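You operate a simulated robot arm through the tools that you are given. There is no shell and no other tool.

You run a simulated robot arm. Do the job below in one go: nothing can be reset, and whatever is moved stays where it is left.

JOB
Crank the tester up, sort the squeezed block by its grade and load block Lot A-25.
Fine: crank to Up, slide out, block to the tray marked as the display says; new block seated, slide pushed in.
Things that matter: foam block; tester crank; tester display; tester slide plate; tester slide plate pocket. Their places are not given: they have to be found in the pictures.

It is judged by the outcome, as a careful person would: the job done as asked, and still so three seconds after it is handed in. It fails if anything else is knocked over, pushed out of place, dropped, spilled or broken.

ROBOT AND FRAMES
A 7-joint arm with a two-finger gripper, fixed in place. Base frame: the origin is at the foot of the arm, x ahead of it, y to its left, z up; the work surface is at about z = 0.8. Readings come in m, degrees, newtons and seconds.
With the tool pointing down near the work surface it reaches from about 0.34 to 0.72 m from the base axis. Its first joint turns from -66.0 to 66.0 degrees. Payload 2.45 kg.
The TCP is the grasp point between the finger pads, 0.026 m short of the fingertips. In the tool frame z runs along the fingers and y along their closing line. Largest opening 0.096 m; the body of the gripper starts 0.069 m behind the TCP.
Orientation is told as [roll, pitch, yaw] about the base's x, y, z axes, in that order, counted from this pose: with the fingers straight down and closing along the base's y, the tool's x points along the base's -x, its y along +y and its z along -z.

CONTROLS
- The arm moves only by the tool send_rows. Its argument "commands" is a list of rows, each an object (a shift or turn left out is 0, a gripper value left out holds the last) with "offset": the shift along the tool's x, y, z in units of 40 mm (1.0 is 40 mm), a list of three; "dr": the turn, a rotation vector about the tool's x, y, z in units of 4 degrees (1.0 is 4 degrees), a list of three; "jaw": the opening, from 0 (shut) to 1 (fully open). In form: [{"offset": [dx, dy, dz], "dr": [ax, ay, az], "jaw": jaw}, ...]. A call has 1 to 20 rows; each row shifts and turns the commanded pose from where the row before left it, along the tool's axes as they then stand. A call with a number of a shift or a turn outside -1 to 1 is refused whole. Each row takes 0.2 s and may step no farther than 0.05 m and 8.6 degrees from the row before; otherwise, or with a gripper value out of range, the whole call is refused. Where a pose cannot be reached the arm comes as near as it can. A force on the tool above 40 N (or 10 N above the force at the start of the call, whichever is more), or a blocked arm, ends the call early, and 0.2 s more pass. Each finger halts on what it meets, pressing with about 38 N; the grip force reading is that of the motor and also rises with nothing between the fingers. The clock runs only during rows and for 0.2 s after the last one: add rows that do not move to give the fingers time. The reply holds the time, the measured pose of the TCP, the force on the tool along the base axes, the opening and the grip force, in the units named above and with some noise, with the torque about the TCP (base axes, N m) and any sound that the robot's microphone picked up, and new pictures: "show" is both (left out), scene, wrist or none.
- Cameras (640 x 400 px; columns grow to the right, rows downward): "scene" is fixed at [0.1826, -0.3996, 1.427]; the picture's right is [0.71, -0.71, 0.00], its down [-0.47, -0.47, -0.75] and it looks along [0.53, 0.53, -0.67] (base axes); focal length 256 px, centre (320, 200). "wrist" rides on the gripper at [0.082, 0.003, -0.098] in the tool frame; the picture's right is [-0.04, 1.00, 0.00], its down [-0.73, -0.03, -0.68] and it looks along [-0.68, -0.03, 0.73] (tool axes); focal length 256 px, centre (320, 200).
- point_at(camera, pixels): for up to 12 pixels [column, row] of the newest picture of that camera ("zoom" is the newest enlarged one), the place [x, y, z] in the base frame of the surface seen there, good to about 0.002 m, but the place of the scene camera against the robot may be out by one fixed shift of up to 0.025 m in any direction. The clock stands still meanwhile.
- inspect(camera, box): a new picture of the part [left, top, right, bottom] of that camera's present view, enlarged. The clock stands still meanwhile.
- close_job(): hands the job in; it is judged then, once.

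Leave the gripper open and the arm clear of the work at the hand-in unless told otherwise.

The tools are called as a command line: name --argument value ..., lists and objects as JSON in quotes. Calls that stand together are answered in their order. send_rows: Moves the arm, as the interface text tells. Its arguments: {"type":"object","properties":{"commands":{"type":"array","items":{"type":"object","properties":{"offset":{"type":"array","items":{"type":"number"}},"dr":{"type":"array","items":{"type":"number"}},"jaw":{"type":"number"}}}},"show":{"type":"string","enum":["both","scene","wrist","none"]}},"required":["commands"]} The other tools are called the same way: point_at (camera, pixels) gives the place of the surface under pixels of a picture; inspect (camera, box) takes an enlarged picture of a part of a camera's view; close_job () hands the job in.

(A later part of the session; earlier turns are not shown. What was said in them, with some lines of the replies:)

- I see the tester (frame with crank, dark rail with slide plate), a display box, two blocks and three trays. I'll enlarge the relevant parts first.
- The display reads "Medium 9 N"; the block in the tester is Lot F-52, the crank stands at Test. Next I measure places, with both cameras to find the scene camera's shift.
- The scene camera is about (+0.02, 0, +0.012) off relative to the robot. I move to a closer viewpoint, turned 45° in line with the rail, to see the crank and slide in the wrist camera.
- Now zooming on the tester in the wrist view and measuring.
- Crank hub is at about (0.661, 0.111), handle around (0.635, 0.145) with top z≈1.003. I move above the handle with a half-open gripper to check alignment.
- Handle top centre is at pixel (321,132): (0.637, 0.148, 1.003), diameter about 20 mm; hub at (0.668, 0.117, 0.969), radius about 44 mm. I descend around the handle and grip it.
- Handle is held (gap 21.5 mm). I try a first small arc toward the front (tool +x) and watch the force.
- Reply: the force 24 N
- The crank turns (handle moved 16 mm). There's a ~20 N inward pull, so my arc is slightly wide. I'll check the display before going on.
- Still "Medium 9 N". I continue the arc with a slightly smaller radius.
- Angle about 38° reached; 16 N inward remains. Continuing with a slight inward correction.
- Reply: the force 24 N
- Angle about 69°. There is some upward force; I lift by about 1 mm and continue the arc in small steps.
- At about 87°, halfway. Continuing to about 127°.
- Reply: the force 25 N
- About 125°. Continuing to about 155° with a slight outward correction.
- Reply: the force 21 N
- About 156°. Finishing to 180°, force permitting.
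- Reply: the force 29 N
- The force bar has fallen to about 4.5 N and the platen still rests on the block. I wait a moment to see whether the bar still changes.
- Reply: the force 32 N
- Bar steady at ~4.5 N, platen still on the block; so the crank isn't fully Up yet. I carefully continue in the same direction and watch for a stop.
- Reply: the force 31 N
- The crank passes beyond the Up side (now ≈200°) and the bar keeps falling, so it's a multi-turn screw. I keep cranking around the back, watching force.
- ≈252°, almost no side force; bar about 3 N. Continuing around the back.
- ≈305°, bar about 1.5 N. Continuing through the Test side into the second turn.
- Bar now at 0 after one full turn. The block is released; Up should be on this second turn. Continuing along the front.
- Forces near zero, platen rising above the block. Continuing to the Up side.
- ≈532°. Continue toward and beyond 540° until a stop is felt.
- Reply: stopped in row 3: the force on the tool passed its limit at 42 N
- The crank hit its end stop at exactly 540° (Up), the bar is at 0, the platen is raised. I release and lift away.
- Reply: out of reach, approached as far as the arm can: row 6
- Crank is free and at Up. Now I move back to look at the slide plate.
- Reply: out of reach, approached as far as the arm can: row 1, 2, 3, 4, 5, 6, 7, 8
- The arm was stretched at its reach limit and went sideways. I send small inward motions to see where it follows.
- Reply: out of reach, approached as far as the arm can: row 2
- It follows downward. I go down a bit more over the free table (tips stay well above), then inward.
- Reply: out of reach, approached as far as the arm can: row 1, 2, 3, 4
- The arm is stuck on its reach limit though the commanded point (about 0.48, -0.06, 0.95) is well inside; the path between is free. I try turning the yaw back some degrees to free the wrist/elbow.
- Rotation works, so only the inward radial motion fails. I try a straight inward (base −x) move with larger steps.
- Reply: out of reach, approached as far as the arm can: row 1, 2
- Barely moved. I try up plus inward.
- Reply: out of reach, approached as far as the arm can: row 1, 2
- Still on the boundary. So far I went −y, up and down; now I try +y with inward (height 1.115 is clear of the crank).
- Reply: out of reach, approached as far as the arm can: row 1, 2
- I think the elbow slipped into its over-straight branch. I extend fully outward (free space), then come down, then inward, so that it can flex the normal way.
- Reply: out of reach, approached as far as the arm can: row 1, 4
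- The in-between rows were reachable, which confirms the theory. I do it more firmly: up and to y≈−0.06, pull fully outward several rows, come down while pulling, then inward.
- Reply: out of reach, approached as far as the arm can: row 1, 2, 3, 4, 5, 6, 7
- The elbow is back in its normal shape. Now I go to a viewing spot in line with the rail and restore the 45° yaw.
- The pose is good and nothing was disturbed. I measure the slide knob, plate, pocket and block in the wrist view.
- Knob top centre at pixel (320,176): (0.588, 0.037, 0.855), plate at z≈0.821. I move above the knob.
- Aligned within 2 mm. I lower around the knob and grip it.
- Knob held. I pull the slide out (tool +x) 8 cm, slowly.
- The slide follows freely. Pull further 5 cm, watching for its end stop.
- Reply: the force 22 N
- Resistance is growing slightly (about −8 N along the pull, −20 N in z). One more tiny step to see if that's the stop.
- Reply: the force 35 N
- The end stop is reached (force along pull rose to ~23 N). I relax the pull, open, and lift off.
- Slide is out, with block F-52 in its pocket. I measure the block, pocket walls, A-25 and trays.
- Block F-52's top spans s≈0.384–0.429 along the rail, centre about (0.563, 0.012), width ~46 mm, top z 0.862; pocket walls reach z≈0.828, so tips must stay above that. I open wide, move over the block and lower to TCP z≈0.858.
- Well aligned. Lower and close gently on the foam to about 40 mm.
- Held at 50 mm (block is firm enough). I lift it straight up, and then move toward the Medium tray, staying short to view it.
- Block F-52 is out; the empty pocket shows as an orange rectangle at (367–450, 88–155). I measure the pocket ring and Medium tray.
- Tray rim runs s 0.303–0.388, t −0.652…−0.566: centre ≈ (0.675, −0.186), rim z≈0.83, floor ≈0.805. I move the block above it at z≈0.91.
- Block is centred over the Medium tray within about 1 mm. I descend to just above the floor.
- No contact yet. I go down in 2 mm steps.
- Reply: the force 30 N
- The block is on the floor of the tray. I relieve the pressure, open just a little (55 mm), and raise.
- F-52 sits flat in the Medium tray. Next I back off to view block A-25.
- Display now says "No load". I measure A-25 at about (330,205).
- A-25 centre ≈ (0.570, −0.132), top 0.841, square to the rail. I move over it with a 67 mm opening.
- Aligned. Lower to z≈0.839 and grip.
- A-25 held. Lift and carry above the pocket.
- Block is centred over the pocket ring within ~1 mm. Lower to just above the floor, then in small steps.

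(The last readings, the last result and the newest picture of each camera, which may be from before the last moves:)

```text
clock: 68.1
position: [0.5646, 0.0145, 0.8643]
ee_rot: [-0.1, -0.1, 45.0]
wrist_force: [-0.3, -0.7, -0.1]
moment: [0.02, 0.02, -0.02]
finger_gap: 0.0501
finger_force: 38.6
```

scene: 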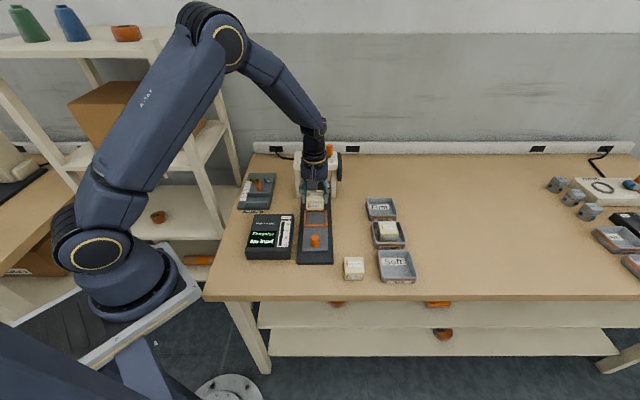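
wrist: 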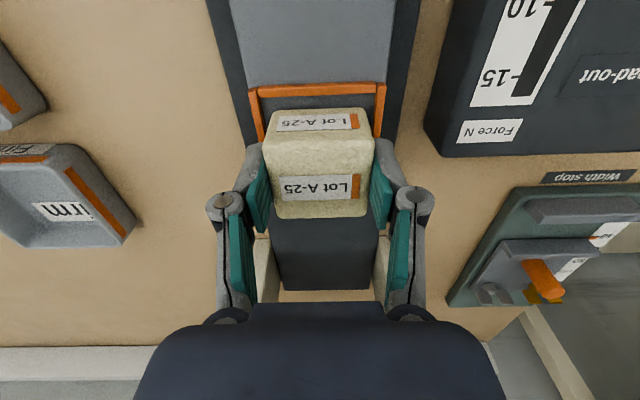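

No contact yet; continuing in small steps.

send_rows --commands '[{"offset": [0, 0, 0.04]}, {}]' --show "none"

send_rows --commands '[{"offset": [0, 0, 0.04]}, {}]' --show "wrist"

```text
clock: 68.7
position: [0.5644, 0.0139, 0.8631]
ee_rot: [-0.1, -0.1, 45.0]
wrist_force: [-0.6, 0.0, 0.1]
moment: [0.0, 0.01, 0.0]
finger_gap: 0.05
finger_force: 38.4
```

```text
clock: 69.3
position: [0.566, 0.0143, 0.8618]
ee_rot: [-0.1, -0.1, 44.9]
wrist_force: [-1.4, 0.9, 9.8]
moment: [0.03, 0.06, 0.02]
finger_gap: 0.0498
finger_force: 38.0
```

wrist: 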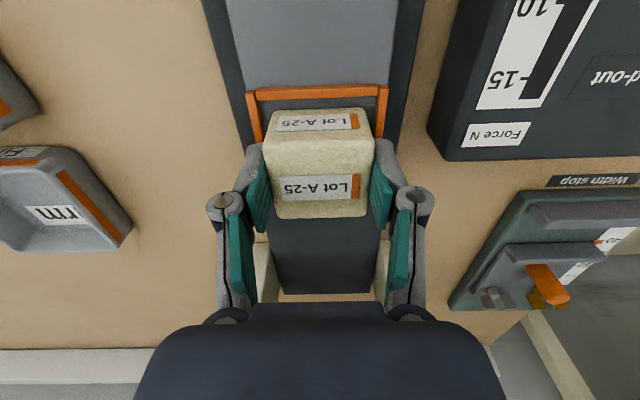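

Contact right at the expected floor height (not on a wall). I release and rise, then back off to look.

send_rows --commands '[{"jaw": 0.6}, {"jaw": 0.7}, {}, {"offset": [0, 0, -0.3]}, {"offset": [0, 0, -0.8]}, {"offset": [0, 0, -0.8]}, {"offset": [0.9, 0, -0.2]}, {"offset": [0.9, 0, 0]}, {"offset": [0.9, 0, 0], "jaw": 0.45}, {"offset": [0.9, 0, 0]}, {}]' --show "both"

```text
clock: 71.7
position: [0.4637, -0.0898, 0.9441]
ee_rot: [-0.1, -0.1, 45.0]
wrist_force: [0.0, 0.4, -0.5]
moment: [-0.01, -0.02, 0.02]
finger_gap: 0.0432
finger_force: 0.1
```

scene: 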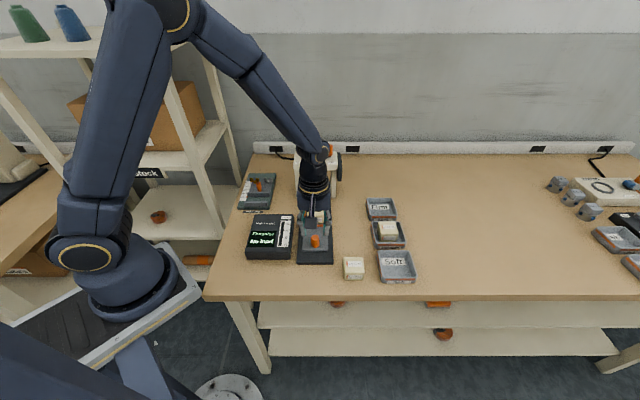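
wrist: 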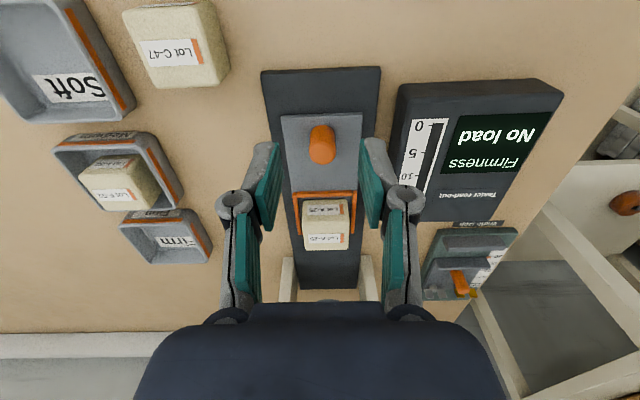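

inspect --camera "wrist" --box '[265, 100, 385, 300]'

point_at --camera "wrist" --pixels '[[322, 149], [322, 143], [322, 155], [313, 149], [332, 149], [326, 238], [300, 205], [353, 205], [326, 196], [326, 208], [304, 232], [347, 232]]'

```text
2.00 times, centred on (325, 200) of wrist
```

zoom: 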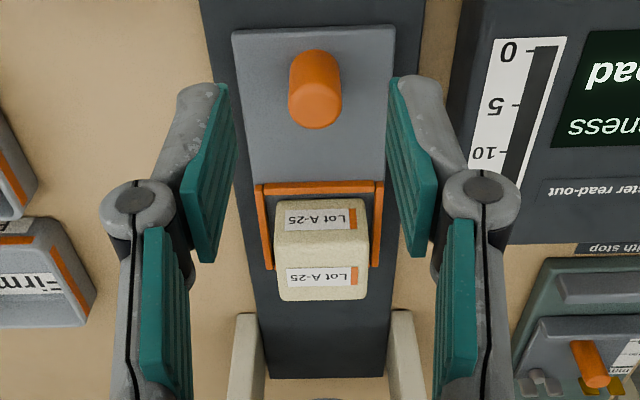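

```text
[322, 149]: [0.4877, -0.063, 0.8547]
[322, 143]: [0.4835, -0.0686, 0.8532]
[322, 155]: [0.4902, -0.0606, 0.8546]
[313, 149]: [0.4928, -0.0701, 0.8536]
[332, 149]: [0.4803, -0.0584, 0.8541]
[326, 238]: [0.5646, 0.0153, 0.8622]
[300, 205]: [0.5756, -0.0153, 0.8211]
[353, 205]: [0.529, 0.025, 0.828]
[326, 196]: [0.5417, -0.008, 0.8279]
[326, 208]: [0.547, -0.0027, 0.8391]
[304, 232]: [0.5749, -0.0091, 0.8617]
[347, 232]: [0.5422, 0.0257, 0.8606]
```

A-25 is seated inside the ring (front face s≈0.385, top z 0.862 as the first block was). Now I grip the knob (≈0.4885, −0.0625) again.

send_rows --commands '[{"offset": [-0.92, 0.045, 0]}, {"offset": [0, 0, 0.8]}, {"offset": [0, 0, 0.8]}, {"offset": [0, 0, 0.69]}, {"jaw": 0.1}, {"jaw": 0.1}, {"jaw": 0.1}]' --show "wrist"

```text
clock: 73.3
position: [0.4896, -0.0619, 0.8538]
ee_rot: [-0.3, -0.2, 45.0]
wrist_force: [14.7, -12.9, -13.2]
moment: [-0.12, -0.64, -0.09]
finger_gap: 0.0234
finger_force: 45.2
```

wrist: 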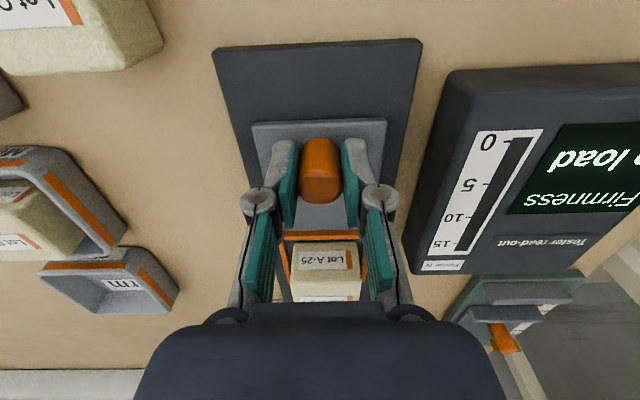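

Knob held; I center slightly and push the slide in 12 cm, smoothly.

send_rows --commands '[{"offset": [-0.1, -0.03, 0]}, {"offset": [-0.25, 0, 0]}, {"offset": [-0.4, 0, 0]}, {"offset": [-0.4, 0, 0]}, {"offset": [-0.4, 0, 0]}, {"offset": [-0.4, 0, 0]}, {"offset": [-0.4, 0, 0]}, {"offset": [-0.35, 0, 0]}, {"offset": [-0.25, 0, 0]}, {}]' --show "both"

```text
clock: 75.5
position: [0.5722, 0.0209, 0.8529]
ee_rot: [-0.1, 0.0, 44.9]
wrist_force: [13.8, -12.9, -4.7]
moment: [-0.39, -0.24, -0.12]
finger_gap: 0.0234
finger_force: 45.1
```

scene: 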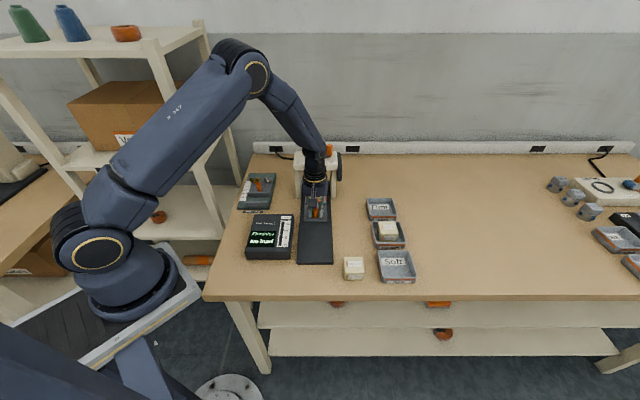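
wrist: 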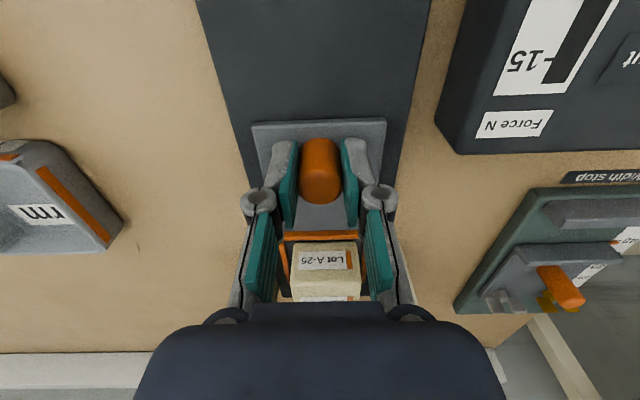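

About 2 cm remain. Pushing in with small steps until the inner stop is felt.

send_rows --commands '[{"offset": [-0.15, -0.02, 0]}, {"offset": [-0.12, 0, 0]}, {"offset": [-0.1, 0, 0]}, {"offset": [-0.08, 0, 0]}]' --show "none"

send_rows --commands '[{"offset": [-0.05, 0, 0]}, {"offset": [-0.04, 0, 0]}]' --show "wrist"

```text
clock: 76.5
position: [0.5846, 0.0337, 0.8534]
ee_rot: [-0.1, -0.1, 45.0]
wrist_force: [13.3, -11.3, -0.9]
moment: [-0.64, 0.11, 0.03]
finger_gap: 0.0231
finger_force: 44.2
```

```text
clock: 77.1
position: [0.589, 0.0371, 0.8535]
ee_rot: [-0.1, -0.1, 45.0]
wrist_force: [6.6, -11.1, 10.1]
moment: [-0.2, -0.19, 0.09]
finger_gap: 0.0235
finger_force: 44.8
```

wrist: 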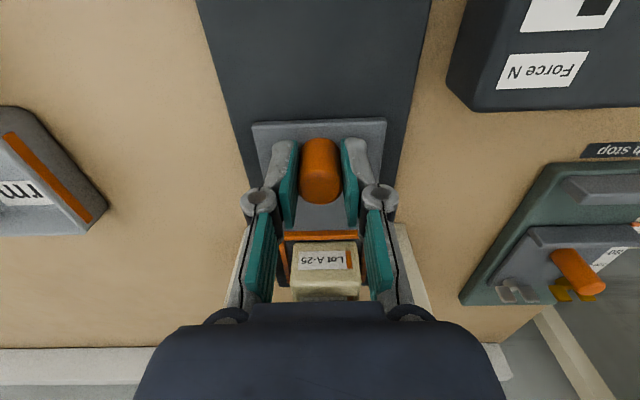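

send_rows --commands '[{"offset": [-0.05, 0, 0]}, {}]' --show "none"

send_rows --commands '[{"offset": [-0.05, 0, 0]}, {}]' --show "none"

```text
clock: 77.7
position: [0.5886, 0.0374, 0.8536]
ee_rot: [0.0, 0.1, 44.9]
wrist_force: [-6.1, -15.0, 22.0]
moment: [-0.17, -0.01, -0.15]
finger_gap: 0.0231
finger_force: 45.1
```

```text
clock: 78.3
position: [0.5879, 0.0384, 0.8521]
ee_rot: [0.0, 0.3, 44.8]
wrist_force: [-13.7, -21.7, 26.5]
moment: [-0.52, 0.34, -0.04]
finger_gap: 0.0232
finger_force: 44.2
```

The inner stop is reached (25 N, position no longer changes). I relax, release the knob and lift away, backing off toward the arm.

send_rows --commands '[{"offset": [0.1, 0.01, 0]}, {"jaw": 0.45}, {"jaw": 0.45}, {"jaw": 0.45}, {"offset": [0, 0, -0.7]}, {"offset": [0.2, 0, -0.9]}, {"offset": [0.9, 0, -0.6]}, {"offset": [0.9, 0, -0.6], "jaw": 0.9}, {"offset": [0.9, 0, -0.6]}, {"offset": [0.9, 0, -0.6]}, {}]' --show "both"

```text
clock: 80.7
position: [0.478, -0.0704, 1.0149]
ee_rot: [0.0, 0.1, 44.9]
wrist_force: [-0.6, 0.0, 0.0]
moment: [0.01, -0.01, -0.05]
finger_gap: 0.0862
finger_force: 0.1
```

scene: 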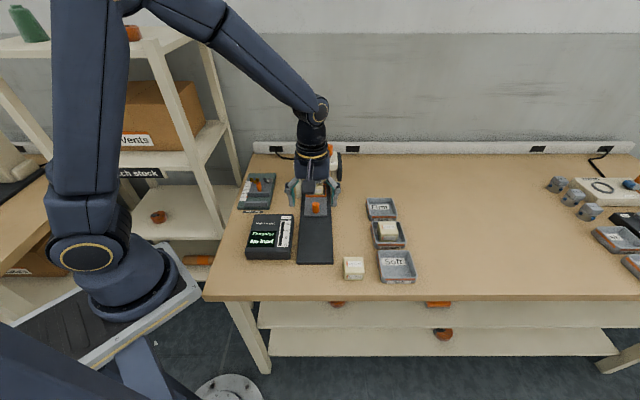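
wrist: 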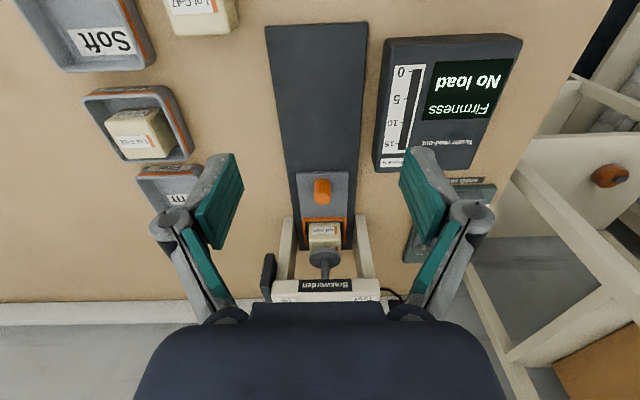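

I move the arm back to a clear position near the start and check the whole scene.

send_rows --commands '[{"offset": [0.6, 0, -0.8]}, {"offset": [0.6, 0, -0.8]}, {"offset": [0.6, 0, -0.8]}, {"offset": [0.6, 0, -0.8]}, {"offset": [0.6, 0.3, -0.8]}, {}, {}]' --show "both"

inspect --camera "scene" --box '[235, 130, 360, 268]'

inspect --camera "scene" --box '[325, 190, 435, 290]'

inspect --camera "wrist" --box '[250, 100, 400, 300]'

```text
clock: 82.3
position: [0.3865, -0.1452, 1.173]
ee_rot: [0.0, 0.1, 45.0]
wrist_force: [0.5, -0.6, 0.5]
moment: [-0.02, 0.0, -0.02]
finger_gap: 0.0862
finger_force: 0.0
```

scene: 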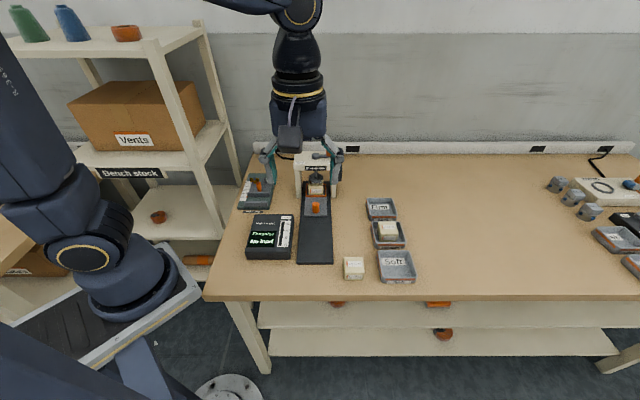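
wrist: 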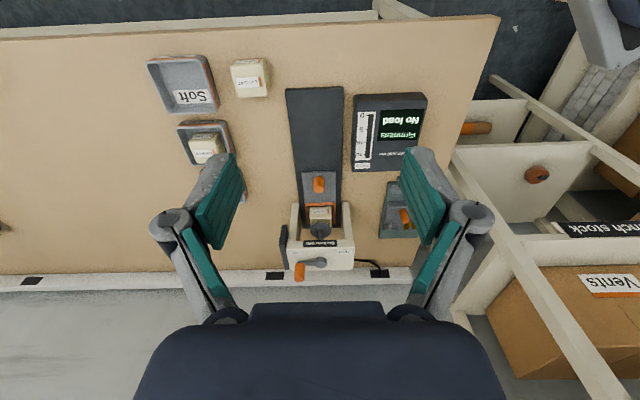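

```text
2.90 times, centred on (298, 199) of scene
```

zoom: 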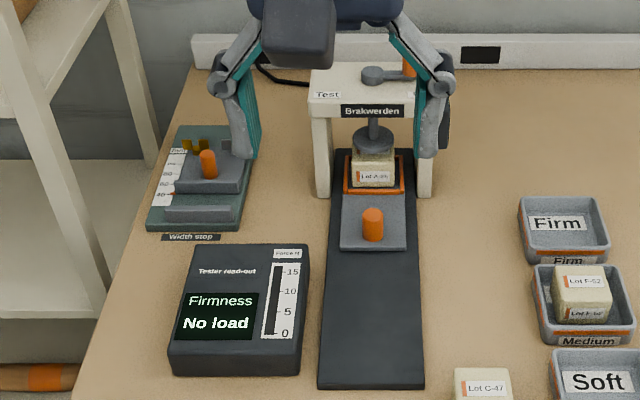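

```text
4.00 times, centred on (380, 240) of scene
```

zoom: 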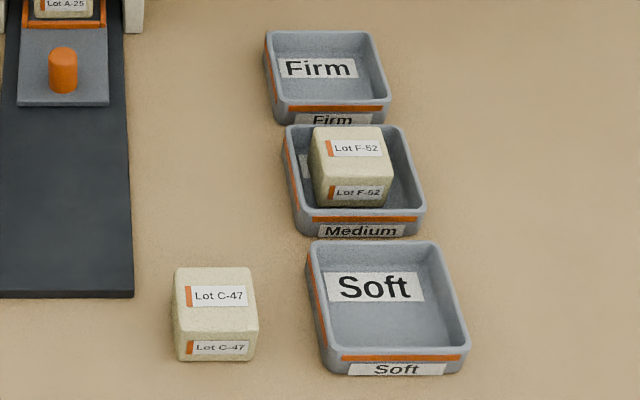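

```text
2.00 times, centred on (325, 200) of wrist
```

zoom: 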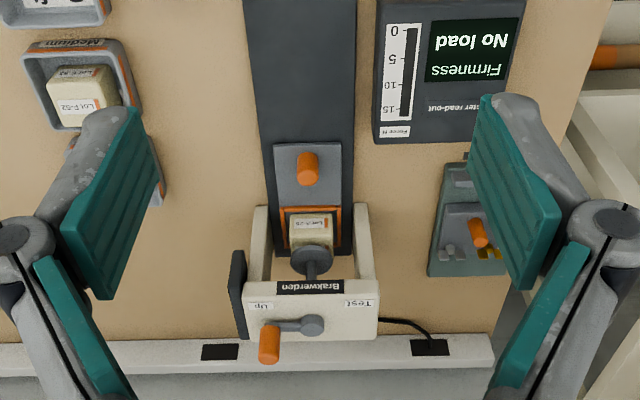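

Everything looks right. A last check of the crank angle and slide knob position by points.

point_at --camera "wrist" --pixels '[[319, 262], [297, 274], [319, 190], [319, 187]]'

point_at --camera "scene" --pixels '[[316, 203], [299, 264], [332, 263], [316, 193]]'

```text
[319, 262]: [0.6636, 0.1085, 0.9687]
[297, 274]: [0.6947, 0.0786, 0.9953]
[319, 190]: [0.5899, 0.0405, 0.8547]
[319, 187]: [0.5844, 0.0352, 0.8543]
```

```text
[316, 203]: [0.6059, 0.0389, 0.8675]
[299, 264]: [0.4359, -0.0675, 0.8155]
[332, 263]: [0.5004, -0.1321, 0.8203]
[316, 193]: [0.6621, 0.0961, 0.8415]
```

The crank stands at Up, the slide is back where it started and the tester base has not moved. F-52 is in the Medium tray, A-25 is seated in the tester, the gripper is open and the arm is clear. I hand the job in.

close_job

```text
The job is handed in.
```

The job is done and handed in:

- **Crank:** it is at Up, at its end stop. It took one and a half turns to release the block and raise the platen.
- **Squeezed block:** Lot F-52 read "Medium 9 N" on the display, so it is lying flat in the Medium tray.
- **New block:** Lot A-25 is seated in the slide plate pocket. The slide is pushed in to its stop, and the display reads "No load".
- **Everything else:** the last pictures show the trays, block C-47 and the tester base where they were. The gripper is open and the arm is clear.

After I let go of the crank, the arm was stuck fully stretched for a few seconds. I worked it free in open space and it touched nothing.
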